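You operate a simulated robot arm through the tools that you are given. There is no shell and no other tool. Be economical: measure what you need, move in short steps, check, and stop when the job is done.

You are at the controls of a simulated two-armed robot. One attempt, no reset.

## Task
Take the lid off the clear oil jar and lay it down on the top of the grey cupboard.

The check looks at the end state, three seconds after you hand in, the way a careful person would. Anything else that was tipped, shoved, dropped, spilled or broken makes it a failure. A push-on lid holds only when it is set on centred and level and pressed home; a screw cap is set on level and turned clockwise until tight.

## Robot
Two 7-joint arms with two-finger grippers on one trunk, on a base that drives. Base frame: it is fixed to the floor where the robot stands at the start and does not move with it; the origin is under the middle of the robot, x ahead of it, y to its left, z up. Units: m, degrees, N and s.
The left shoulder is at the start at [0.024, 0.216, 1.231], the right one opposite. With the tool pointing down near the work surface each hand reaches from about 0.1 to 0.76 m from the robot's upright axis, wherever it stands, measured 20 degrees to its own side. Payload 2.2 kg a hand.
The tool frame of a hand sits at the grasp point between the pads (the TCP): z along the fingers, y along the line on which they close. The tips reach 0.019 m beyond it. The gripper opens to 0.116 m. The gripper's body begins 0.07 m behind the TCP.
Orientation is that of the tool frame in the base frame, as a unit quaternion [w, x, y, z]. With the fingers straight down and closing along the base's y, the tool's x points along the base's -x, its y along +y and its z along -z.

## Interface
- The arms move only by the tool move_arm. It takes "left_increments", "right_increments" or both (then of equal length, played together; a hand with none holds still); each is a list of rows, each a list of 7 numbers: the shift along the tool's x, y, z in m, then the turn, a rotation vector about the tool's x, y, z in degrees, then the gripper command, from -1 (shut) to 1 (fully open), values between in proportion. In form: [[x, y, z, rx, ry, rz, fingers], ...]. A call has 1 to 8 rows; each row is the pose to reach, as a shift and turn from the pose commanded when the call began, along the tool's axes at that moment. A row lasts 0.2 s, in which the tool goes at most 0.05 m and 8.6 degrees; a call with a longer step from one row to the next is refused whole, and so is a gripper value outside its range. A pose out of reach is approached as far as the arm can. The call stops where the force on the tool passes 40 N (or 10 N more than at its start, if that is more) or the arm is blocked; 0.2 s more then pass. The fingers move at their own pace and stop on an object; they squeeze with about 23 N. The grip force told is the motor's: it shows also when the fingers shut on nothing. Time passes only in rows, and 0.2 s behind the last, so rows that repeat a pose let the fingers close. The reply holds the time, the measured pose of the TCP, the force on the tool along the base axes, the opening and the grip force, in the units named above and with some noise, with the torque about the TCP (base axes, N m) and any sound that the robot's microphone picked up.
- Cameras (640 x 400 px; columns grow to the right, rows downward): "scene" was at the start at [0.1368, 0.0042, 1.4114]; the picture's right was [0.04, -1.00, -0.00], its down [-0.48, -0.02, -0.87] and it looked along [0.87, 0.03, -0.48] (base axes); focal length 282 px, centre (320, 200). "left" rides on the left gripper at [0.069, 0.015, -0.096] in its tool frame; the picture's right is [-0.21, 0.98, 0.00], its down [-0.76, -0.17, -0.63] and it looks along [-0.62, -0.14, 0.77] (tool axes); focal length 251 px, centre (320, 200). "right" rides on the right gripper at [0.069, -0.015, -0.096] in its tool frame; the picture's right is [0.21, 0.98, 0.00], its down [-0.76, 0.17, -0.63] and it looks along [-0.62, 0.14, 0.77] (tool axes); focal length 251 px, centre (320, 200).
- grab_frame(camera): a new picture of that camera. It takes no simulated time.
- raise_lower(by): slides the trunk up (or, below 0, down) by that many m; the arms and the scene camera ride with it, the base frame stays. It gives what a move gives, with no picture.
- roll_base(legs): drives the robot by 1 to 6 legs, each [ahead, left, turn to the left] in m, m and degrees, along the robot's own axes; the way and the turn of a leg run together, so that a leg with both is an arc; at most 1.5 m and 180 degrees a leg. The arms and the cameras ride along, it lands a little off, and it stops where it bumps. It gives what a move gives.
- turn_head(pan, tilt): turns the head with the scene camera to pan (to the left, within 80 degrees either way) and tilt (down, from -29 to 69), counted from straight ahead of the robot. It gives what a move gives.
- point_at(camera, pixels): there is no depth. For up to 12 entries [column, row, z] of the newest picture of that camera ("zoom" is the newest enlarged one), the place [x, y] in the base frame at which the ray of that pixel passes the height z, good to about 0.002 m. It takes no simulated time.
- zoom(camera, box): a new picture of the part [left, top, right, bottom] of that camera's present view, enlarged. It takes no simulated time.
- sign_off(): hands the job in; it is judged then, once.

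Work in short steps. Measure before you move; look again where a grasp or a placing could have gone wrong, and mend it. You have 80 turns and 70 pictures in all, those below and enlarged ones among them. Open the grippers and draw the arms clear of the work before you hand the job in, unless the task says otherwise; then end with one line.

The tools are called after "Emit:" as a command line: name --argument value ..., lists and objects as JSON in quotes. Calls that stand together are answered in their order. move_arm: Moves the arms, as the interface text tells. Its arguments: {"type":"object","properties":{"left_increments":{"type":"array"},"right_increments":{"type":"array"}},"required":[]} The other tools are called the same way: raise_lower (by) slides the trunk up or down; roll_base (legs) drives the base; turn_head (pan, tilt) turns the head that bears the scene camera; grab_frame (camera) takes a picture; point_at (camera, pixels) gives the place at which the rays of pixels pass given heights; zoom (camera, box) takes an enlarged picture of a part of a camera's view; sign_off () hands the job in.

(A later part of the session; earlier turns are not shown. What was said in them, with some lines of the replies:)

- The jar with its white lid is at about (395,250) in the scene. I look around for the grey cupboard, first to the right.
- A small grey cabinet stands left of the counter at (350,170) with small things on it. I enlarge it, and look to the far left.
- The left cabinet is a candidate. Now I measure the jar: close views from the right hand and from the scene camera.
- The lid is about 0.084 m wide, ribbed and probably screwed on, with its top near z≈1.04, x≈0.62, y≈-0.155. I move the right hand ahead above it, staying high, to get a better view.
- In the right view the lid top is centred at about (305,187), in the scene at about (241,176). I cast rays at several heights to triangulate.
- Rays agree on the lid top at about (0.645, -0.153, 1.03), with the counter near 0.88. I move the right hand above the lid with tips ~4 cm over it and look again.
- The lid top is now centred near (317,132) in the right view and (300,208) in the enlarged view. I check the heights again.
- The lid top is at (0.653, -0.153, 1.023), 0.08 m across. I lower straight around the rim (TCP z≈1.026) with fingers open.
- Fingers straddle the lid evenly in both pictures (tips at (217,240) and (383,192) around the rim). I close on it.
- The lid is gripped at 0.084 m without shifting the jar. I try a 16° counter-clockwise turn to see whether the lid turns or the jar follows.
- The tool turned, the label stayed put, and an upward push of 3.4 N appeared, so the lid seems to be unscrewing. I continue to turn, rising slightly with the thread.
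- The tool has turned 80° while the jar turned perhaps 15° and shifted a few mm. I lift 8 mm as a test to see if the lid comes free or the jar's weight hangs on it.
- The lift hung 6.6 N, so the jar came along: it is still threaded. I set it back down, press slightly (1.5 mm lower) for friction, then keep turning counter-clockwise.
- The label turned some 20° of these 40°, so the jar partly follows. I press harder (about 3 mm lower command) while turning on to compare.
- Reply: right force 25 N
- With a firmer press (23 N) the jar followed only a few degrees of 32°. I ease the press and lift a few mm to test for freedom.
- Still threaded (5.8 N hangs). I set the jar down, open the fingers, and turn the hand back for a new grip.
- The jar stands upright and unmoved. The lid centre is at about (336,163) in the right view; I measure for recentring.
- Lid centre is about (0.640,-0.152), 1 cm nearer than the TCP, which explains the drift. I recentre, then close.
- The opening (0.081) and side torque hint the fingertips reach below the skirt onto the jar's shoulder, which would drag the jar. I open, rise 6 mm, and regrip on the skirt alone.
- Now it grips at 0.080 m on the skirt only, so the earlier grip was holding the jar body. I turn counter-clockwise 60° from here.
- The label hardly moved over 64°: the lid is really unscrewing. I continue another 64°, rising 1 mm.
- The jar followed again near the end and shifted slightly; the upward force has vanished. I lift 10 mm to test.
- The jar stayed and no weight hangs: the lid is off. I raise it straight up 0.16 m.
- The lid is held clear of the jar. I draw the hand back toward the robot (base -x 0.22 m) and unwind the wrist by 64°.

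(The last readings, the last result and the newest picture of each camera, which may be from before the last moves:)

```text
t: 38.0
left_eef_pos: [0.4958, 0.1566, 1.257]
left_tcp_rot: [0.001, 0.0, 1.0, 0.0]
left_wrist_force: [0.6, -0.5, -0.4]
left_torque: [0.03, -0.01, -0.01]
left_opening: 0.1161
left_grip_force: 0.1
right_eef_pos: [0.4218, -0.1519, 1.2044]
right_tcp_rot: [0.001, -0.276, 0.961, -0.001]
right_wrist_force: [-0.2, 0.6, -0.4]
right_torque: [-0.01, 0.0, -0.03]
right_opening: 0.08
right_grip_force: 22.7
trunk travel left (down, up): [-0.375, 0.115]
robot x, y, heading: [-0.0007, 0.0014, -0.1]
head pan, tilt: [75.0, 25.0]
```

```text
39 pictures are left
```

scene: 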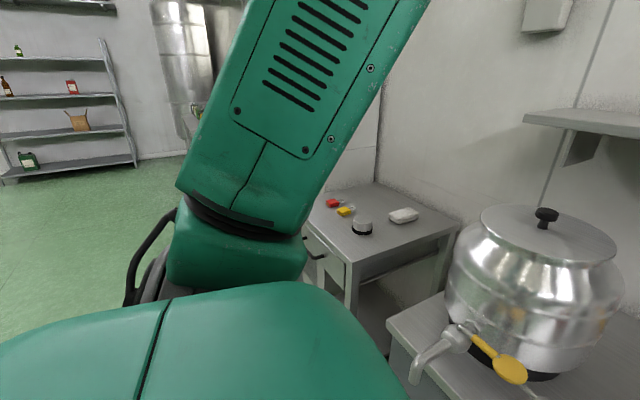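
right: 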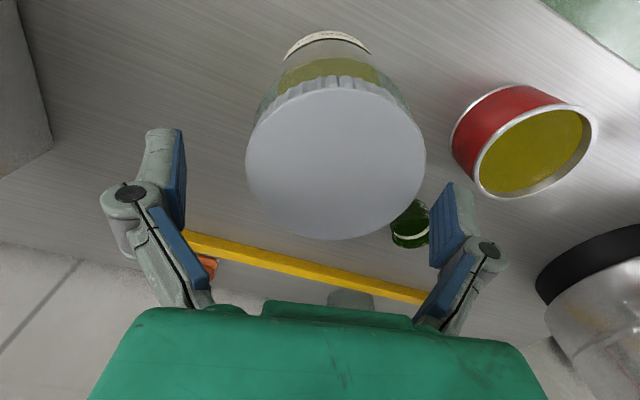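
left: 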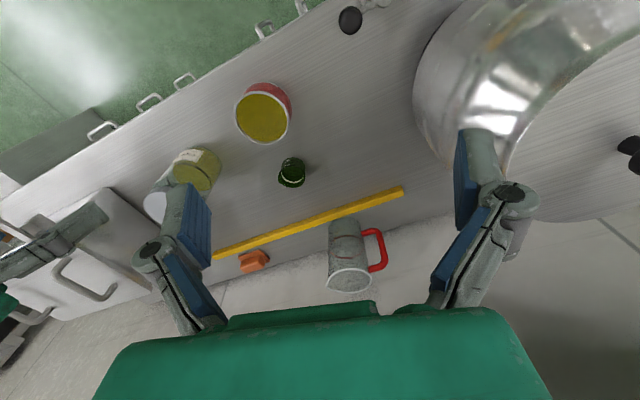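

Before choosing, I need a full look at the cabinets. I back off 0.4 m from the counter and turn left 60°, then look.

Emit:
roll_base --legs '[[-0.4, 0, 0], [0, 0, 60]]'

Emit:
turn_head --pan 0 --tilt 25

Emit:
grab_frame --camera "scene"

Emit:
turn_head --pan 70 --tilt 15

Emit:
grab_frame --camera "scene"

```text
t: 43.2
left_eef_pos: [-0.2867, 0.5067, 1.2579]
left_tcp_rot: [0.001, -0.501, 0.865, 0.0]
left_wrist_force: [0.3, 0.3, 0.5]
left_torque: [-0.03, 0.02, 0.04]
left_opening: 0.1159
left_grip_force: 0.1
right_eef_pos: [-0.0565, 0.2895, 1.2034]
right_tcp_rot: [-0.001, 0.72, -0.694, -0.001]
right_wrist_force: [0.3, -0.7, 0.0]
right_torque: [0.0, -0.06, 0.01]
right_opening: 0.0795
right_grip_force: 22.7
trunk travel left (down, up): [-0.375, 0.115]
robot x, y, heading: [-0.3985, -0.0029, 60.1]
head pan, tilt: [75.0, 25.0]
```

```text
t: 44.7
left_eef_pos: [-0.2893, 0.5038, 1.2589]
left_tcp_rot: [0.002, -0.501, 0.865, 0.001]
left_wrist_force: [-0.4, 0.2, 0.6]
left_torque: [0.01, -0.02, -0.01]
left_opening: 0.1161
left_grip_force: 0.0
right_eef_pos: [-0.0587, 0.2859, 1.2033]
right_tcp_rot: [-0.003, 0.72, -0.694, 0.0]
right_wrist_force: [-0.4, -0.7, 0.0]
right_torque: [0.0, -0.03, -0.02]
right_opening: 0.0799
right_grip_force: 22.9
trunk travel left (down, up): [-0.375, 0.115]
robot x, y, heading: [-0.3979, 0.0001, 59.9]
head pan, tilt: [0.0, 25.0]
```

```text
38 pictures are left
```

scene: 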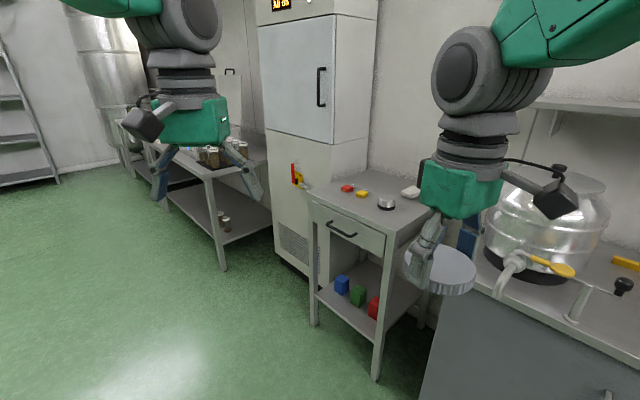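

```text
t: 46.1
left_eef_pos: [-0.289, 0.5049, 1.2594]
left_tcp_rot: [0.001, -0.501, 0.865, 0.0]
left_wrist_force: [-0.2, 0.8, 0.7]
left_torque: [0.0, 0.0, 0.0]
left_opening: 0.116
left_grip_force: 0.0
right_eef_pos: [-0.0597, 0.2859, 1.2045]
right_tcp_rot: [-0.002, 0.72, -0.694, -0.001]
right_wrist_force: [-0.4, 0.1, -0.2]
right_torque: [-0.04, -0.01, 0.01]
right_opening: 0.0795
right_grip_force: 22.6
trunk travel left (down, up): [-0.375, 0.115]
robot x, y, heading: [-0.3981, 0.0005, 60.0]
head pan, tilt: [70.0, 15.0]
```

```text
37 pictures are left
```

scene: 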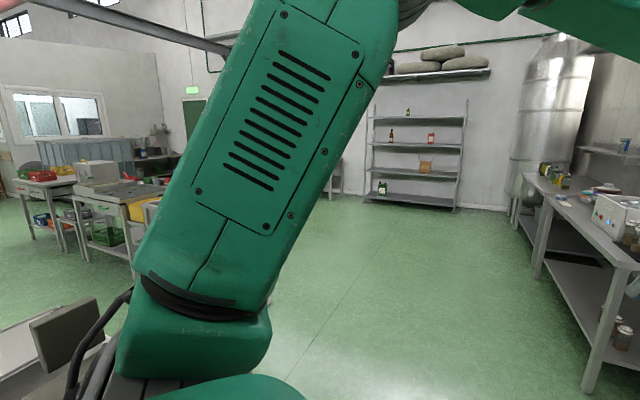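

The thing on the left is a drawer table with an open shelf, not a cupboard, so I keep searching: something grey stands behind at (50,340). I turn left another 100° (free floor) and look.

Emit:
roll_base --legs '[[0, 0, 100]]'

Emit:
turn_head --pan 0 --tilt 25

Emit:
grab_frame --camera "scene"

Emit:
turn_head --pan 65 --tilt 25

Emit:
grab_frame --camera "scene"

```text
t: 50.7
left_eef_pos: [-0.9174, 0.015, 1.2584]
left_tcp_rot: [-0.001, 0.986, -0.167, -0.002]
left_wrist_force: [-0.7, -1.0, 0.0]
left_torque: [0.0, -0.01, -0.01]
left_opening: 0.116
left_grip_force: 0.1
right_eef_pos: [-0.7442, 0.2813, 1.2042]
right_tcp_rot: [-0.001, 0.994, 0.11, -0.002]
right_wrist_force: [0.7, 1.4, -1.0]
right_torque: [-0.03, -0.01, 0.0]
right_opening: 0.0796
right_grip_force: 22.6
trunk travel left (down, up): [-0.375, 0.115]
robot x, y, heading: [-0.4026, 0.0014, 160.6]
head pan, tilt: [70.0, 15.0]
```

```text
t: 52.1
left_eef_pos: [-0.9136, 0.015, 1.261]
left_tcp_rot: [-0.001, 0.986, -0.167, -0.003]
left_wrist_force: [0.3, 0.8, -0.7]
left_torque: [-0.03, -0.02, -0.01]
left_opening: 0.116
left_grip_force: 0.0
right_eef_pos: [-0.7418, 0.2796, 1.2055]
right_tcp_rot: [-0.001, 0.994, 0.111, -0.002]
right_wrist_force: [-0.2, -0.6, -0.2]
right_torque: [0.04, 0.01, 0.0]
right_opening: 0.0797
right_grip_force: 22.8
trunk travel left (down, up): [-0.375, 0.115]
robot x, y, heading: [-0.3986, -0.001, 160.9]
head pan, tilt: [0.0, 25.0]
```

```text
36 pictures are left
```

scene: 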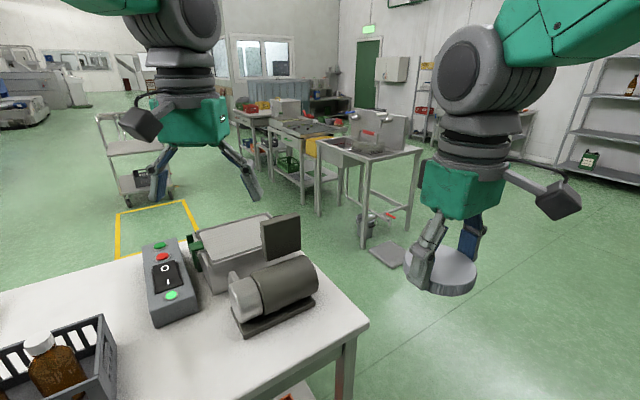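

```text
t: 53.5
left_eef_pos: [-0.9139, 0.0146, 1.2596]
left_tcp_rot: [-0.001, 0.986, -0.167, -0.003]
left_wrist_force: [-0.9, -0.1, -0.4]
left_torque: [-0.03, 0.03, 0.02]
left_opening: 0.1161
left_grip_force: 0.1
right_eef_pos: [-0.7418, 0.2806, 1.2047]
right_tcp_rot: [-0.001, 0.994, 0.111, -0.003]
right_wrist_force: [0.0, -0.2, 0.7]
right_torque: [0.02, -0.02, 0.0]
right_opening: 0.0796
right_grip_force: 22.5
trunk travel left (down, up): [-0.375, 0.115]
robot x, y, heading: [-0.4, -0.0002, 160.9]
head pan, tilt: [65.0, 25.0]
```

```text
35 pictures are left
```

scene: 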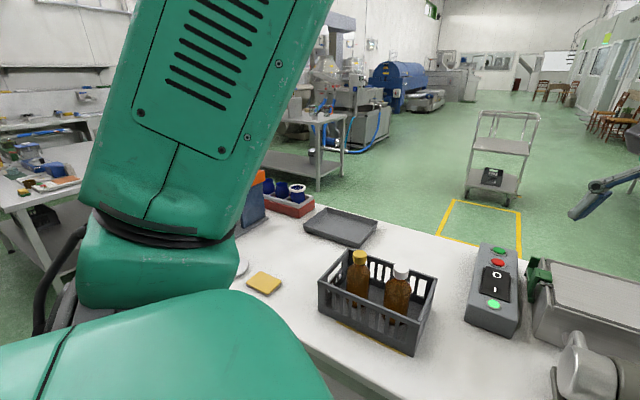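

Behind is a white table, no cupboard. The low unit right of the counter (with the cardboard box) needs a look, so I turn back right to heading about -50°.

Emit:
roll_base --legs '[[0, 0, -120], [0, 0, -90]]'

Emit:
turn_head --pan 0 --tilt 25

Emit:
grab_frame --camera "scene"

Emit:
turn_head --pan -65 --tilt 25

Emit:
grab_frame --camera "scene"

```text
t: 62.6
left_eef_pos: [0.0458, -0.2582, 1.2593]
left_tcp_rot: [0.003, 0.404, 0.915, -0.002]
left_wrist_force: [-0.5, 0.6, -0.8]
left_torque: [-0.01, -0.02, 0.01]
left_opening: 0.116
left_grip_force: 0.1
right_eef_pos: [-0.2326, -0.4108, 1.2052]
right_tcp_rot: [0.002, 0.137, 0.991, -0.003]
right_wrist_force: [0.1, -0.6, 0.2]
right_torque: [0.01, -0.04, -0.04]
right_opening: 0.0795
right_grip_force: 22.1
trunk travel left (down, up): [-0.375, 0.115]
robot x, y, heading: [-0.4022, 0.0008, -47.6]
head pan, tilt: [65.0, 25.0]
```

```text
t: 64.0
left_eef_pos: [0.0438, -0.2565, 1.261]
left_tcp_rot: [0.004, 0.404, 0.915, -0.002]
left_wrist_force: [-0.1, -0.1, 0.1]
left_torque: [0.0, -0.01, 0.02]
left_opening: 0.116
left_grip_force: 0.1
right_eef_pos: [-0.2339, -0.4074, 1.2059]
right_tcp_rot: [0.003, 0.137, 0.991, -0.003]
right_wrist_force: [0.4, -0.4, 0.2]
right_torque: [-0.04, 0.01, 0.02]
right_opening: 0.0798
right_grip_force: 23.0
trunk travel left (down, up): [-0.375, 0.115]
robot x, y, heading: [-0.4038, -0.0022, -47.5]
head pan, tilt: [0.0, 25.0]
```

```text
34 pictures are left
```

scene: 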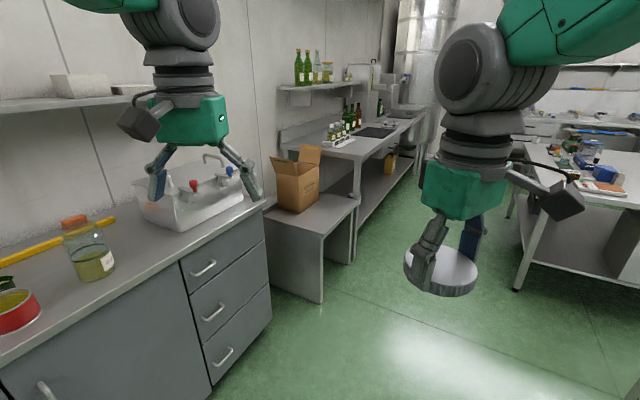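

```text
t: 65.4
left_eef_pos: [0.0433, -0.2549, 1.2604]
left_tcp_rot: [0.004, 0.405, 0.914, -0.001]
left_wrist_force: [0.2, 0.2, 0.3]
left_torque: [0.02, -0.02, 0.01]
left_opening: 0.116
left_grip_force: 0.0
right_eef_pos: [-0.2343, -0.4093, 1.206]
right_tcp_rot: [0.004, 0.137, 0.991, -0.003]
right_wrist_force: [-0.2, 0.2, -0.4]
right_torque: [0.0, -0.02, 0.02]
right_opening: 0.0797
right_grip_force: 22.9
trunk travel left (down, up): [-0.375, 0.115]
robot x, y, heading: [-0.398, 0.0048, -47.8]
head pan, tilt: [-65.0, 25.0]
```

```text
33 pictures are left
```

scene: 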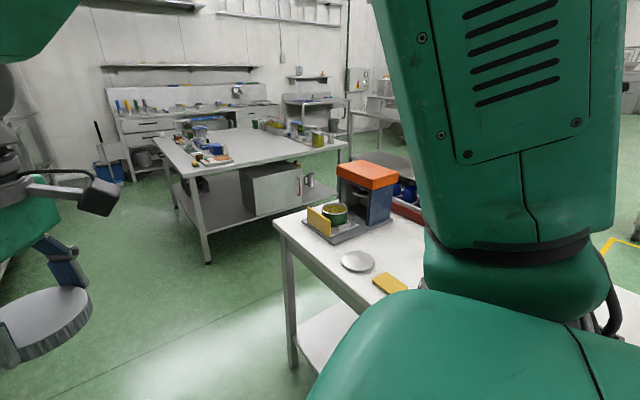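

The only unit with grey doors and drawers so far is the counter itself. I look closer at the low unit with the cardboard box to rule it in or out.

Emit:
turn_head --pan 0 --tilt 30

Emit:
zoom --camera "scene" --box '[220, 80, 420, 280]'

Emit:
zoom --camera "scene" --box '[0, 100, 280, 400]'

```text
t: 66.7
left_eef_pos: [0.0445, -0.2566, 1.26]
left_tcp_rot: [0.004, 0.405, 0.914, -0.002]
left_wrist_force: [-0.1, -0.3, 0.5]
left_torque: [-0.04, 0.01, 0.0]
left_opening: 0.116
left_grip_force: 0.1
right_eef_pos: [-0.2334, -0.409, 1.2063]
right_tcp_rot: [0.003, 0.136, 0.991, -0.003]
right_wrist_force: [0.0, -0.3, 0.0]
right_torque: [0.01, 0.0, 0.02]
right_opening: 0.0796
right_grip_force: 22.7
trunk travel left (down, up): [-0.375, 0.115]
robot x, y, heading: [-0.4021, 0.0013, -47.6]
head pan, tilt: [0.0, 30.0]
```

```text
2.00 times, centred on (320, 180) of scene
```

zoom: 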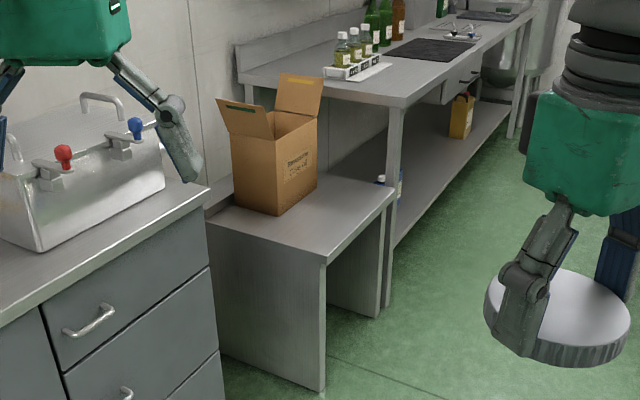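

```text
1.33 times, centred on (140, 250) of scene
```

zoom: 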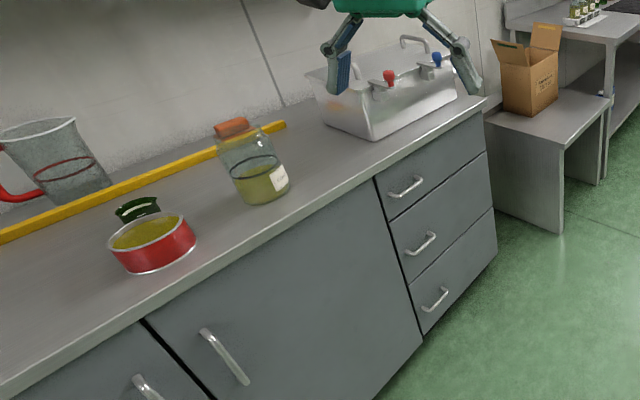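

The low unit is an open bench; the counter with grey doors and drawers is the grey cupboard. I turn back and drive up to it again (a little short), to lay the lid on its top right of the jar.

Emit:
roll_base --legs '[[0, 0, 47.6], [0.36, 0, 0]]'

Emit:
turn_head --pan -20 --tilt 42

Emit:
grab_frame --camera "scene"

```text
t: 71.2
left_eef_pos: [0.4526, 0.1532, 1.2602]
left_tcp_rot: [0.004, 0.002, 1.0, 0.0]
left_wrist_force: [0.4, -0.6, 0.4]
left_torque: [-0.02, 0.04, -0.02]
left_opening: 0.116
left_grip_force: 0.0
right_eef_pos: [0.3767, -0.1551, 1.2066]
right_tcp_rot: [0.004, -0.274, 0.962, -0.001]
right_wrist_force: [0.2, -0.7, -1.0]
right_torque: [0.0, 0.03, -0.01]
right_opening: 0.0793
right_grip_force: 22.7
trunk travel left (down, up): [-0.375, 0.115]
robot x, y, heading: [-0.037, -0.0023, -0.3]
head pan, tilt: [0.0, 30.0]
```

```text
t: 72.0
left_eef_pos: [0.4518, 0.153, 1.2626]
left_tcp_rot: [0.006, 0.002, 1.0, -0.001]
left_wrist_force: [0.0, -1.1, 0.8]
left_torque: [0.0, -0.01, -0.01]
left_opening: 0.1162
left_grip_force: 0.0
right_eef_pos: [0.375, -0.1544, 1.2058]
right_tcp_rot: [0.005, -0.274, 0.962, -0.002]
right_wrist_force: [0.5, -0.3, 0.8]
right_torque: [0.03, -0.01, 0.01]
right_opening: 0.0796
right_grip_force: 23.2
trunk travel left (down, up): [-0.375, 0.115]
robot x, y, heading: [-0.034, -0.0041, -0.2]
head pan, tilt: [-20.0, 42.0]
```

```text
30 pictures are left
```

scene: 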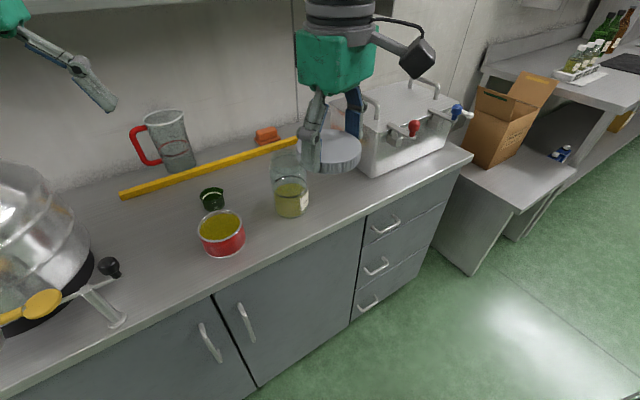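

I measure free spots: right of the jar around (335,195), plus jar base, box corner (365,172) and the front edge.

Emit:
point_at --camera "scene" --pixels '[[335, 195, 0.88], [291, 217, 0.88], [292, 163, 1.01], [367, 176, 0.88], [350, 217, 0.88], [300, 245, 0.88], [265, 205, 0.88], [240, 240, 0.88]]'

Emit:
zoom --camera "scene" --box '[230, 110, 410, 260]'

Emit:
grab_frame --camera "left"

```text
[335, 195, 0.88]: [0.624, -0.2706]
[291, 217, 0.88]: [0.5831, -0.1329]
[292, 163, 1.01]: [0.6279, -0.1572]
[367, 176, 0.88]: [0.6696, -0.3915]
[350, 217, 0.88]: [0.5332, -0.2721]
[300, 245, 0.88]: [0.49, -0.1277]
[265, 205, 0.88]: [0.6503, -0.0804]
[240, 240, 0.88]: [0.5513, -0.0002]
```

```text
2.67 times, centred on (320, 185) of scene
```

zoom: 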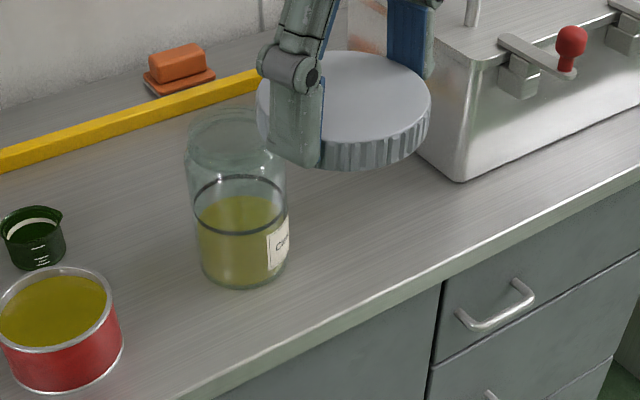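

```text
28 pictures are left
```

left: 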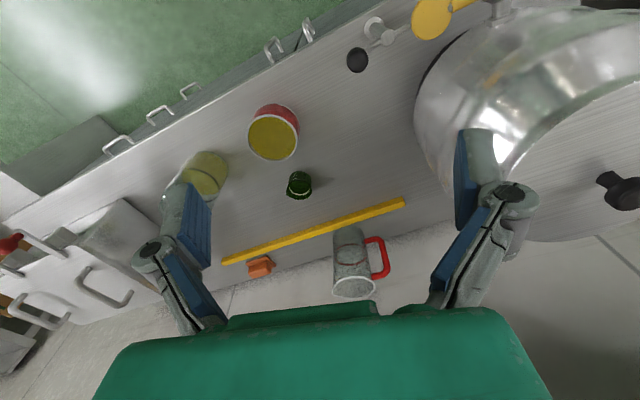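

The jar is centred at about (0.625,-0.150) and the steel box corner at (0.67,-0.39). I take the free spot (0.607,-0.285) and move over it at height, turning the hand square (closing along y, camera toward the robot).

Emit:
move_arm --right_increments '[[-0.02, -0.0365, 0, 0, 0, 5, -1], [-0.041, -0.075, 0, 0, 0, 10, -1], [-0.062, -0.113, 0, 0, 0, 16, -1], [-0.083, -0.151, 0, 0, 0, 22, -1], [-0.104, -0.19, 0, 0, 0, 27, -1], [-0.12, -0.219, 0, 0, 0, 32, -1], [-0.128, -0.2336, 0, 0, 0, 32, -1], [-0.128, -0.2336, 0, 0, 0, 32, -1]]'

Emit:
grab_frame --camera "right"

Emit:
zoom --camera "scene" --box '[230, 60, 430, 260]'

```text
t: 73.8
left_eef_pos: [0.45, 0.1513, 1.2637]
left_tcp_rot: [0.005, 0.002, 1.0, -0.001]
left_wrist_force: [0.3, -0.3, 0.3]
left_torque: [-0.02, -0.01, 0.0]
left_opening: 0.116
left_grip_force: 0.1
right_eef_pos: [0.6057, -0.2867, 1.2088]
right_tcp_rot: [0.005, 0.002, 1.0, 0.001]
right_wrist_force: [0.1, 0.1, 0.2]
right_torque: [-0.02, -0.01, -0.02]
right_opening: 0.0794
right_grip_force: 22.8
trunk travel left (down, up): [-0.375, 0.115]
robot x, y, heading: [-0.032, 0.0001, -0.2]
head pan, tilt: [-20.0, 42.0]
```

```text
27 pictures are left
```

right: 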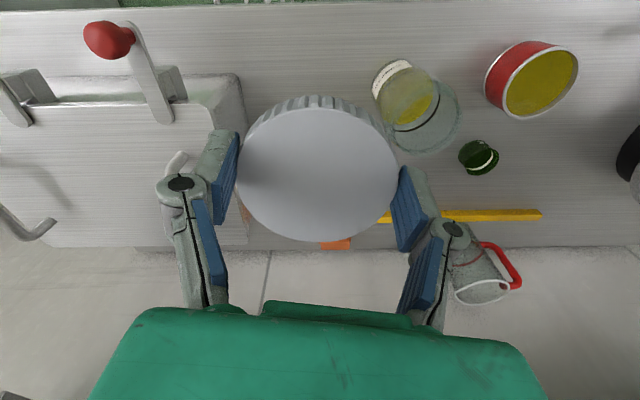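

```text
2.00 times, centred on (330, 160) of scene
```

zoom: 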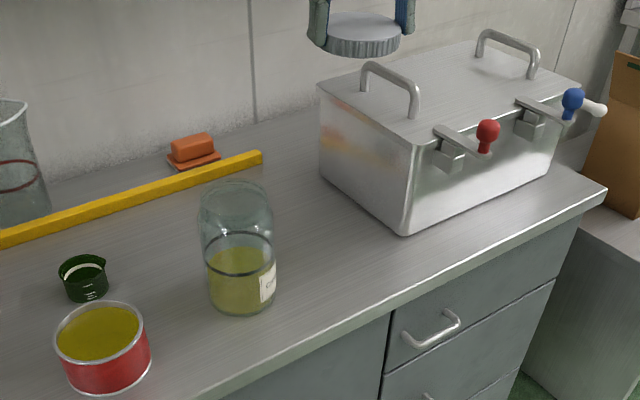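

I measure the box's near bottom corner (405,236) and left-back corner, and jar base in this view.

Emit:
point_at --camera "zoom" --pixels '[[405, 236, 0.88], [320, 172, 0.88], [242, 315, 0.88], [276, 300, 0.88], [415, 147, 1.0], [400, 285, 0.88]]'

Emit:
point_at --camera "right" --pixels '[[243, 125, 0.88], [230, 75, 0.88], [240, 90, 1.0], [420, 115, 1.01]]'

```text
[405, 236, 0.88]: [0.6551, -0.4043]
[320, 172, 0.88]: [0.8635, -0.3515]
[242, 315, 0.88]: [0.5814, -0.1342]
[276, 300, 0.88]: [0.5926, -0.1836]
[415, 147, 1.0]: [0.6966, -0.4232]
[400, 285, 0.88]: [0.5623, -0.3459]
```

```text
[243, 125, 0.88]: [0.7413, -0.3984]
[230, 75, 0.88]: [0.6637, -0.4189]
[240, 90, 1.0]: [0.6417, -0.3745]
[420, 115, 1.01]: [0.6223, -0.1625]
```

Clearances are fine (box side at y≈-0.40, jar side at y≈-0.19). I lower to TCP z≈0.94.

Emit:
move_arm --right_increments '[[0, 0, 0.03, 0, 0, 0, -1], [0, 0, 0.075, 0, 0, 0, -1], [0, 0, 0.12, 0, 0, 0, -1], [0, 0, 0.165, 0, 0, 0, -1], [0, 0, 0.21, 0, 0, 0, -1], [0, 0, 0.25, 0, 0, 0, -1], [0, 0, 0.265, 0, 0, 0, -1], [0, 0, 0.265, 0, 0, 0, -1]]'

Emit:
zoom --camera "scene" --box '[230, 100, 410, 260]'

```text
t: 75.6
left_eef_pos: [0.4521, 0.1516, 1.2621]
left_tcp_rot: [0.006, 0.001, 1.0, 0.0]
left_wrist_force: [-0.1, -1.1, 0.1]
left_torque: [-0.03, 0.03, 0.01]
left_opening: 0.1161
left_grip_force: 0.1
right_eef_pos: [0.6109, -0.2864, 0.9439]
right_tcp_rot: [0.006, 0.002, 1.0, 0.001]
right_wrist_force: [-0.8, 0.7, -0.4]
right_torque: [0.03, 0.01, -0.01]
right_opening: 0.0797
right_grip_force: 23.2
trunk travel left (down, up): [-0.375, 0.115]
robot x, y, heading: [-0.0387, 0.0027, 0.1]
head pan, tilt: [-20.0, 42.0]
```

```text
2.50 times, centred on (320, 180) of scene
```

zoom: 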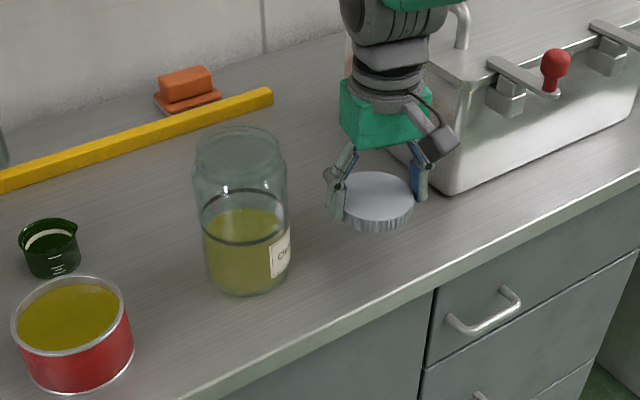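

Clear on all sides. I lower in 4 mm steps until contact force shows.

Emit:
move_arm --right_increments '[[0, 0, 0.005, 0, 0, 0, -1], [0, 0, 0.01, 0, 0, 0, -1], [0, 0, 0.015, 0, 0, 0, -1], [0, 0, 0.02, 0, 0, 0, -1], [0, 0, 0.024, 0, 0, 0, -1], [0, 0, 0.028, 0, 0, 0, -1], [0, 0, 0.032, 0, 0, 0, -1]]'

Emit:
zoom --camera "scene" --box '[280, 140, 380, 210]'

```text
t: 77.2
left_eef_pos: [0.4507, 0.1511, 1.2617]
left_tcp_rot: [0.005, 0.002, 1.0, 0.0]
left_wrist_force: [-0.5, -0.1, -0.1]
left_torque: [0.01, -0.01, 0.02]
left_opening: 0.1163
left_grip_force: 0.1
right_eef_pos: [0.6118, -0.2864, 0.9119]
right_tcp_rot: [0.005, 0.002, 1.0, 0.0]
right_wrist_force: [-0.5, 0.3, -0.6]
right_torque: [0.01, -0.02, 0.03]
right_opening: 0.0797
right_grip_force: 23.0
trunk travel left (down, up): [-0.375, 0.115]
robot x, y, heading: [-0.0337, 0.0009, -0.1]
head pan, tilt: [-20.0, 42.0]
```

```text
5.71 times, centred on (330, 175) of scene
```

zoom: 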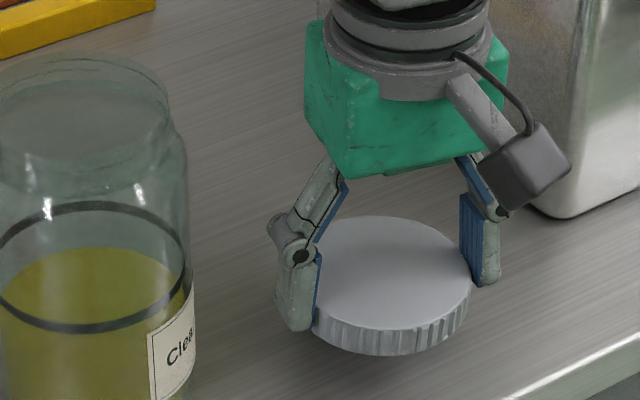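

No contact yet; a thin shadow gap is left beneath the lid. I go on in 2.5 mm steps.

Emit:
move_arm --right_increments '[[0, 0, 0.0025, 0, 0, 0, -1], [0, 0, 0.005, 0, 0, 0, -1], [0, 0, 0.0075, 0, 0, 0, -1], [0, 0, 0.01, 0, 0, 0, -1]]'

Emit:
zoom --camera "scene" --box '[280, 140, 380, 210]'

```text
t: 78.2
left_eef_pos: [0.4504, 0.1515, 1.2615]
left_tcp_rot: [0.004, 0.002, 1.0, 0.0]
left_wrist_force: [-0.5, -0.4, 0.0]
left_torque: [0.04, 0.01, -0.02]
left_opening: 0.1159
left_grip_force: 0.0
right_eef_pos: [0.6113, -0.2856, 0.901]
right_tcp_rot: [0.005, 0.003, 1.0, 0.001]
right_wrist_force: [0.2, -0.1, 0.3]
right_torque: [0.0, 0.03, 0.01]
right_opening: 0.0794
right_grip_force: 23.3
trunk travel left (down, up): [-0.375, 0.115]
robot x, y, heading: [-0.0331, 0.0009, -0.1]
head pan, tilt: [-20.0, 42.0]
```

```text
5.71 times, centred on (330, 175) of scene
```

zoom: 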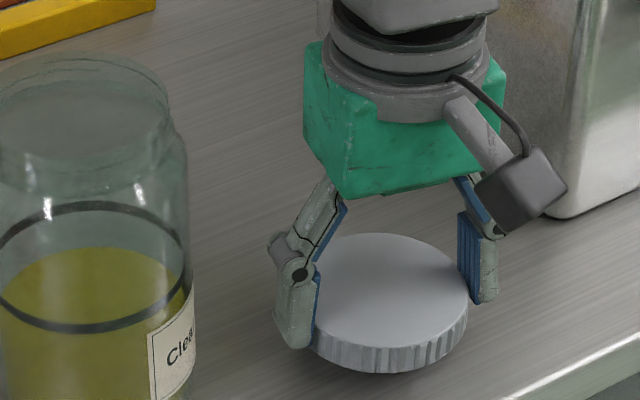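

Still no contact force; I continue down 2 mm at a time.

Emit:
move_arm --right_increments '[[0, 0, 0.002, 0, 0, 0, -1], [0, 0, 0.004, 0, 0, 0, -1], [0, 0, 0.006, 0, 0, 0, -1]]'

```text
t: 79.0
left_eef_pos: [0.4509, 0.153, 1.2628]
left_tcp_rot: [0.005, 0.002, 1.0, 0.0]
left_wrist_force: [0.2, 0.5, 0.3]
left_torque: [-0.01, 0.0, 0.0]
left_opening: 0.116
left_grip_force: 0.1
right_eef_pos: [0.6111, -0.2856, 0.8961]
right_tcp_rot: [0.006, 0.002, 1.0, 0.001]
right_wrist_force: [-0.4, -0.7, -0.1]
right_torque: [0.01, -0.02, -0.03]
right_opening: 0.0796
right_grip_force: 23.1
trunk travel left (down, up): [-0.375, 0.115]
robot x, y, heading: [-0.0353, 0.0012, -0.2]
head pan, tilt: [-20.0, 42.0]
```

Still nothing; another 6 mm in 1.5 mm steps with a look.

Emit:
move_arm --right_increments '[[0, 0, 0.0015, 0, 0, 0, -1], [0, 0, 0.003, 0, 0, 0, -1], [0, 0, 0.0045, 0, 0, 0, -1], [0, 0, 0.006, 0, 0, 0, -1]]'

Emit:
zoom --camera "scene" --box '[280, 140, 380, 210]'

```text
t: 80.0
left_eef_pos: [0.452, 0.152, 1.2621]
left_tcp_rot: [0.005, 0.002, 1.0, 0.0]
left_wrist_force: [0.0, 0.4, -0.7]
left_torque: [-0.02, 0.01, -0.03]
left_opening: 0.116
left_grip_force: 0.1
right_eef_pos: [0.6108, -0.2864, 0.8901]
right_tcp_rot: [0.005, 0.002, 1.0, 0.001]
right_wrist_force: [0.8, 0.4, 0.1]
right_torque: [-0.01, -0.01, 0.0]
right_opening: 0.0797
right_grip_force: 23.2
trunk travel left (down, up): [-0.375, 0.115]
robot x, y, heading: [-0.0381, -0.0039, -0.1]
head pan, tilt: [-20.0, 42.0]
```

```text
5.71 times, centred on (330, 175) of scene
```

zoom: 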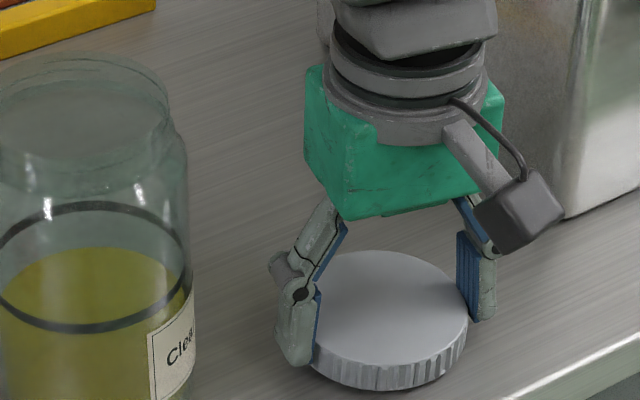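

Nearly down. I continue in 1.5 mm steps, watching for force.

Emit:
move_arm --right_increments '[[0, 0, 0.0015, 0, 0, 0, -1], [0, 0, 0.003, 0, 0, 0, -1], [0, 0, 0.0045, 0, 0, 0, -1]]'

```text
t: 80.8
left_eef_pos: [0.45, 0.1523, 1.263]
left_tcp_rot: [0.005, 0.002, 1.0, 0.0]
left_wrist_force: [-0.4, -0.5, 0.6]
left_torque: [0.04, 0.01, -0.01]
left_opening: 0.1158
left_grip_force: 0.0
right_eef_pos: [0.6113, -0.2847, 0.8874]
right_tcp_rot: [0.006, 0.001, 1.0, 0.0]
right_wrist_force: [-0.8, -1.1, 3.3]
right_torque: [-0.12, 0.12, 0.01]
right_opening: 0.0795
right_grip_force: 22.9
trunk travel left (down, up): [-0.375, 0.115]
robot x, y, heading: [-0.033, -0.0017, 0.1]
head pan, tilt: [-20.0, 42.0]
```

Contact at 3.3 N. I ease up 1 mm and open the fingers moderately, then rise.

Emit:
move_arm --right_increments '[[0, 0, -0.001, 0, 0, 0, -1], [0, 0, -0.001, 0, 0, 0, 0.5], [0, 0, -0.001, 0, 0, 0, 0.7], [0, 0, -0.001, 0, 0, 0, 0.7], [0, 0, -0.015, 0, 0, 0, 0.7], [0, 0, -0.04, 0, 0, 0, 0.7], [0, 0, -0.08, 0, 0, 0, 0.7], [0, 0, -0.12, 0, 0, 0, 0.7]]'

Emit:
zoom --camera "scene" --box '[230, 100, 410, 260]'

```text
t: 82.6
left_eef_pos: [0.4486, 0.1525, 1.2628]
left_tcp_rot: [0.007, 0.002, 1.0, 0.0]
left_wrist_force: [0.2, 0.5, -0.3]
left_torque: [0.01, -0.01, 0.0]
left_opening: 0.1157
left_grip_force: 0.0
right_eef_pos: [0.6068, -0.2848, 1.006]
right_tcp_rot: [0.006, 0.002, 1.0, 0.001]
right_wrist_force: [-0.1, 0.4, 0.0]
right_torque: [0.02, -0.06, 0.06]
right_opening: 0.0985
right_grip_force: 0.2
trunk travel left (down, up): [-0.375, 0.115]
robot x, y, heading: [-0.0363, -0.0028, -0.1]
head pan, tilt: [-20.0, 42.0]
```

```text
2.50 times, centred on (320, 180) of scene
```

zoom: 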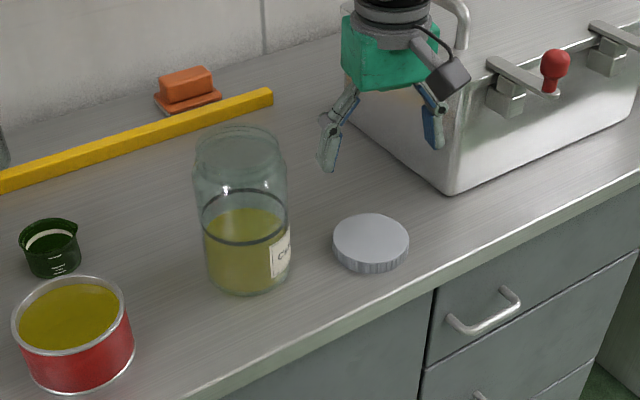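

The lid lies flat on the cupboard top, clear of everything. I raise the hand and draw it back, opening fully.

Emit:
move_arm --right_increments '[[0, 0, -0.04, 0, 0, 0, 0.7], [0, 0, -0.08, 0, 0, 0, 0.7], [0, 0, -0.12, 0, 0, 0, 1], [0, 0, -0.16, 0, 0, 0, 1], [0.04, 0, -0.18, 0, 0, 0, 1], [0.085, 0, -0.18, 0, 0, 0, 1], [0.13, 0, -0.18, 0, 0, 0, 1], [0.17, 0, -0.18, 0, 0, 0, 1]]'

Emit:
roll_base --legs '[[-0.25, 0, 0]]'

Emit:
turn_head --pan -5 --tilt 32

Emit:
grab_frame --camera "scene"

```text
t: 84.4
left_eef_pos: [0.4485, 0.1516, 1.2635]
left_tcp_rot: [0.007, 0.002, 1.0, 0.0]
left_wrist_force: [0.6, 0.2, 0.1]
left_torque: [0.01, -0.04, -0.02]
left_opening: 0.1159
left_grip_force: 0.1
right_eef_pos: [0.4341, -0.2865, 1.1838]
right_tcp_rot: [0.007, 0.001, 1.0, 0.0]
right_wrist_force: [0.2, 0.3, 1.1]
right_torque: [-0.02, -0.05, 0.01]
right_opening: 0.1158
right_grip_force: 0.1
trunk travel left (down, up): [-0.375, 0.115]
robot x, y, heading: [-0.0316, 0.0, -0.1]
head pan, tilt: [-20.0, 42.0]
```

```text
t: 86.3
left_eef_pos: [0.2006, 0.1515, 1.2621]
left_tcp_rot: [0.006, 0.002, 1.0, 0.0]
left_wrist_force: [0.3, 0.0, -1.1]
left_torque: [-0.02, -0.03, 0.03]
left_opening: 0.1162
left_grip_force: 0.0
right_eef_pos: [0.188, -0.2856, 1.1824]
right_tcp_rot: [0.004, 0.002, 1.0, 0.002]
right_wrist_force: [0.0, 0.3, -0.4]
right_torque: [0.01, 0.02, 0.01]
right_opening: 0.1159
right_grip_force: 0.0
trunk travel left (down, up): [-0.375, 0.115]
robot x, y, heading: [-0.2856, -0.0007, -0.1]
head pan, tilt: [-20.0, 42.0]
```

```text
t: 87.0
left_eef_pos: [0.196, 0.153, 1.2637]
left_tcp_rot: [0.008, 0.002, 1.0, 0.0]
left_wrist_force: [-0.6, -0.3, 1.2]
left_torque: [0.0, -0.04, -0.01]
left_opening: 0.1161
left_grip_force: 0.0
right_eef_pos: [0.1827, -0.285, 1.1852]
right_tcp_rot: [0.008, 0.002, 1.0, 0.001]
right_wrist_force: [0.1, 0.2, -0.2]
right_torque: [0.0, 0.01, 0.01]
right_opening: 0.1161
right_grip_force: 0.1
trunk travel left (down, up): [-0.375, 0.115]
robot x, y, heading: [-0.2832, 0.0011, -0.1]
head pan, tilt: [-5.0, 32.0]
```

```text
20 pictures are left
```

scene: 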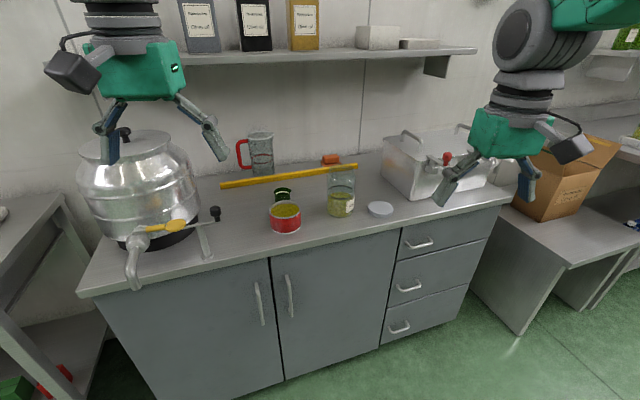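

This view shows a cupboard with two grey doors and drawers. The lid lies on its top at (380,208), the jar stands upright and everything else is where it was, so I hand in.

Emit:
sign_off

```text
The job is handed in.
```

I unscrewed the lid from the clear oil jar and laid it flat on the grey cupboard's top, to the right of the jar. The jar stands upright, though it slid about 2–3 cm and turned during the unscrewing. I took the counter with grey doors and drawers, where the jar stands, to be the grey cupboard, since no other unit I saw fitted.
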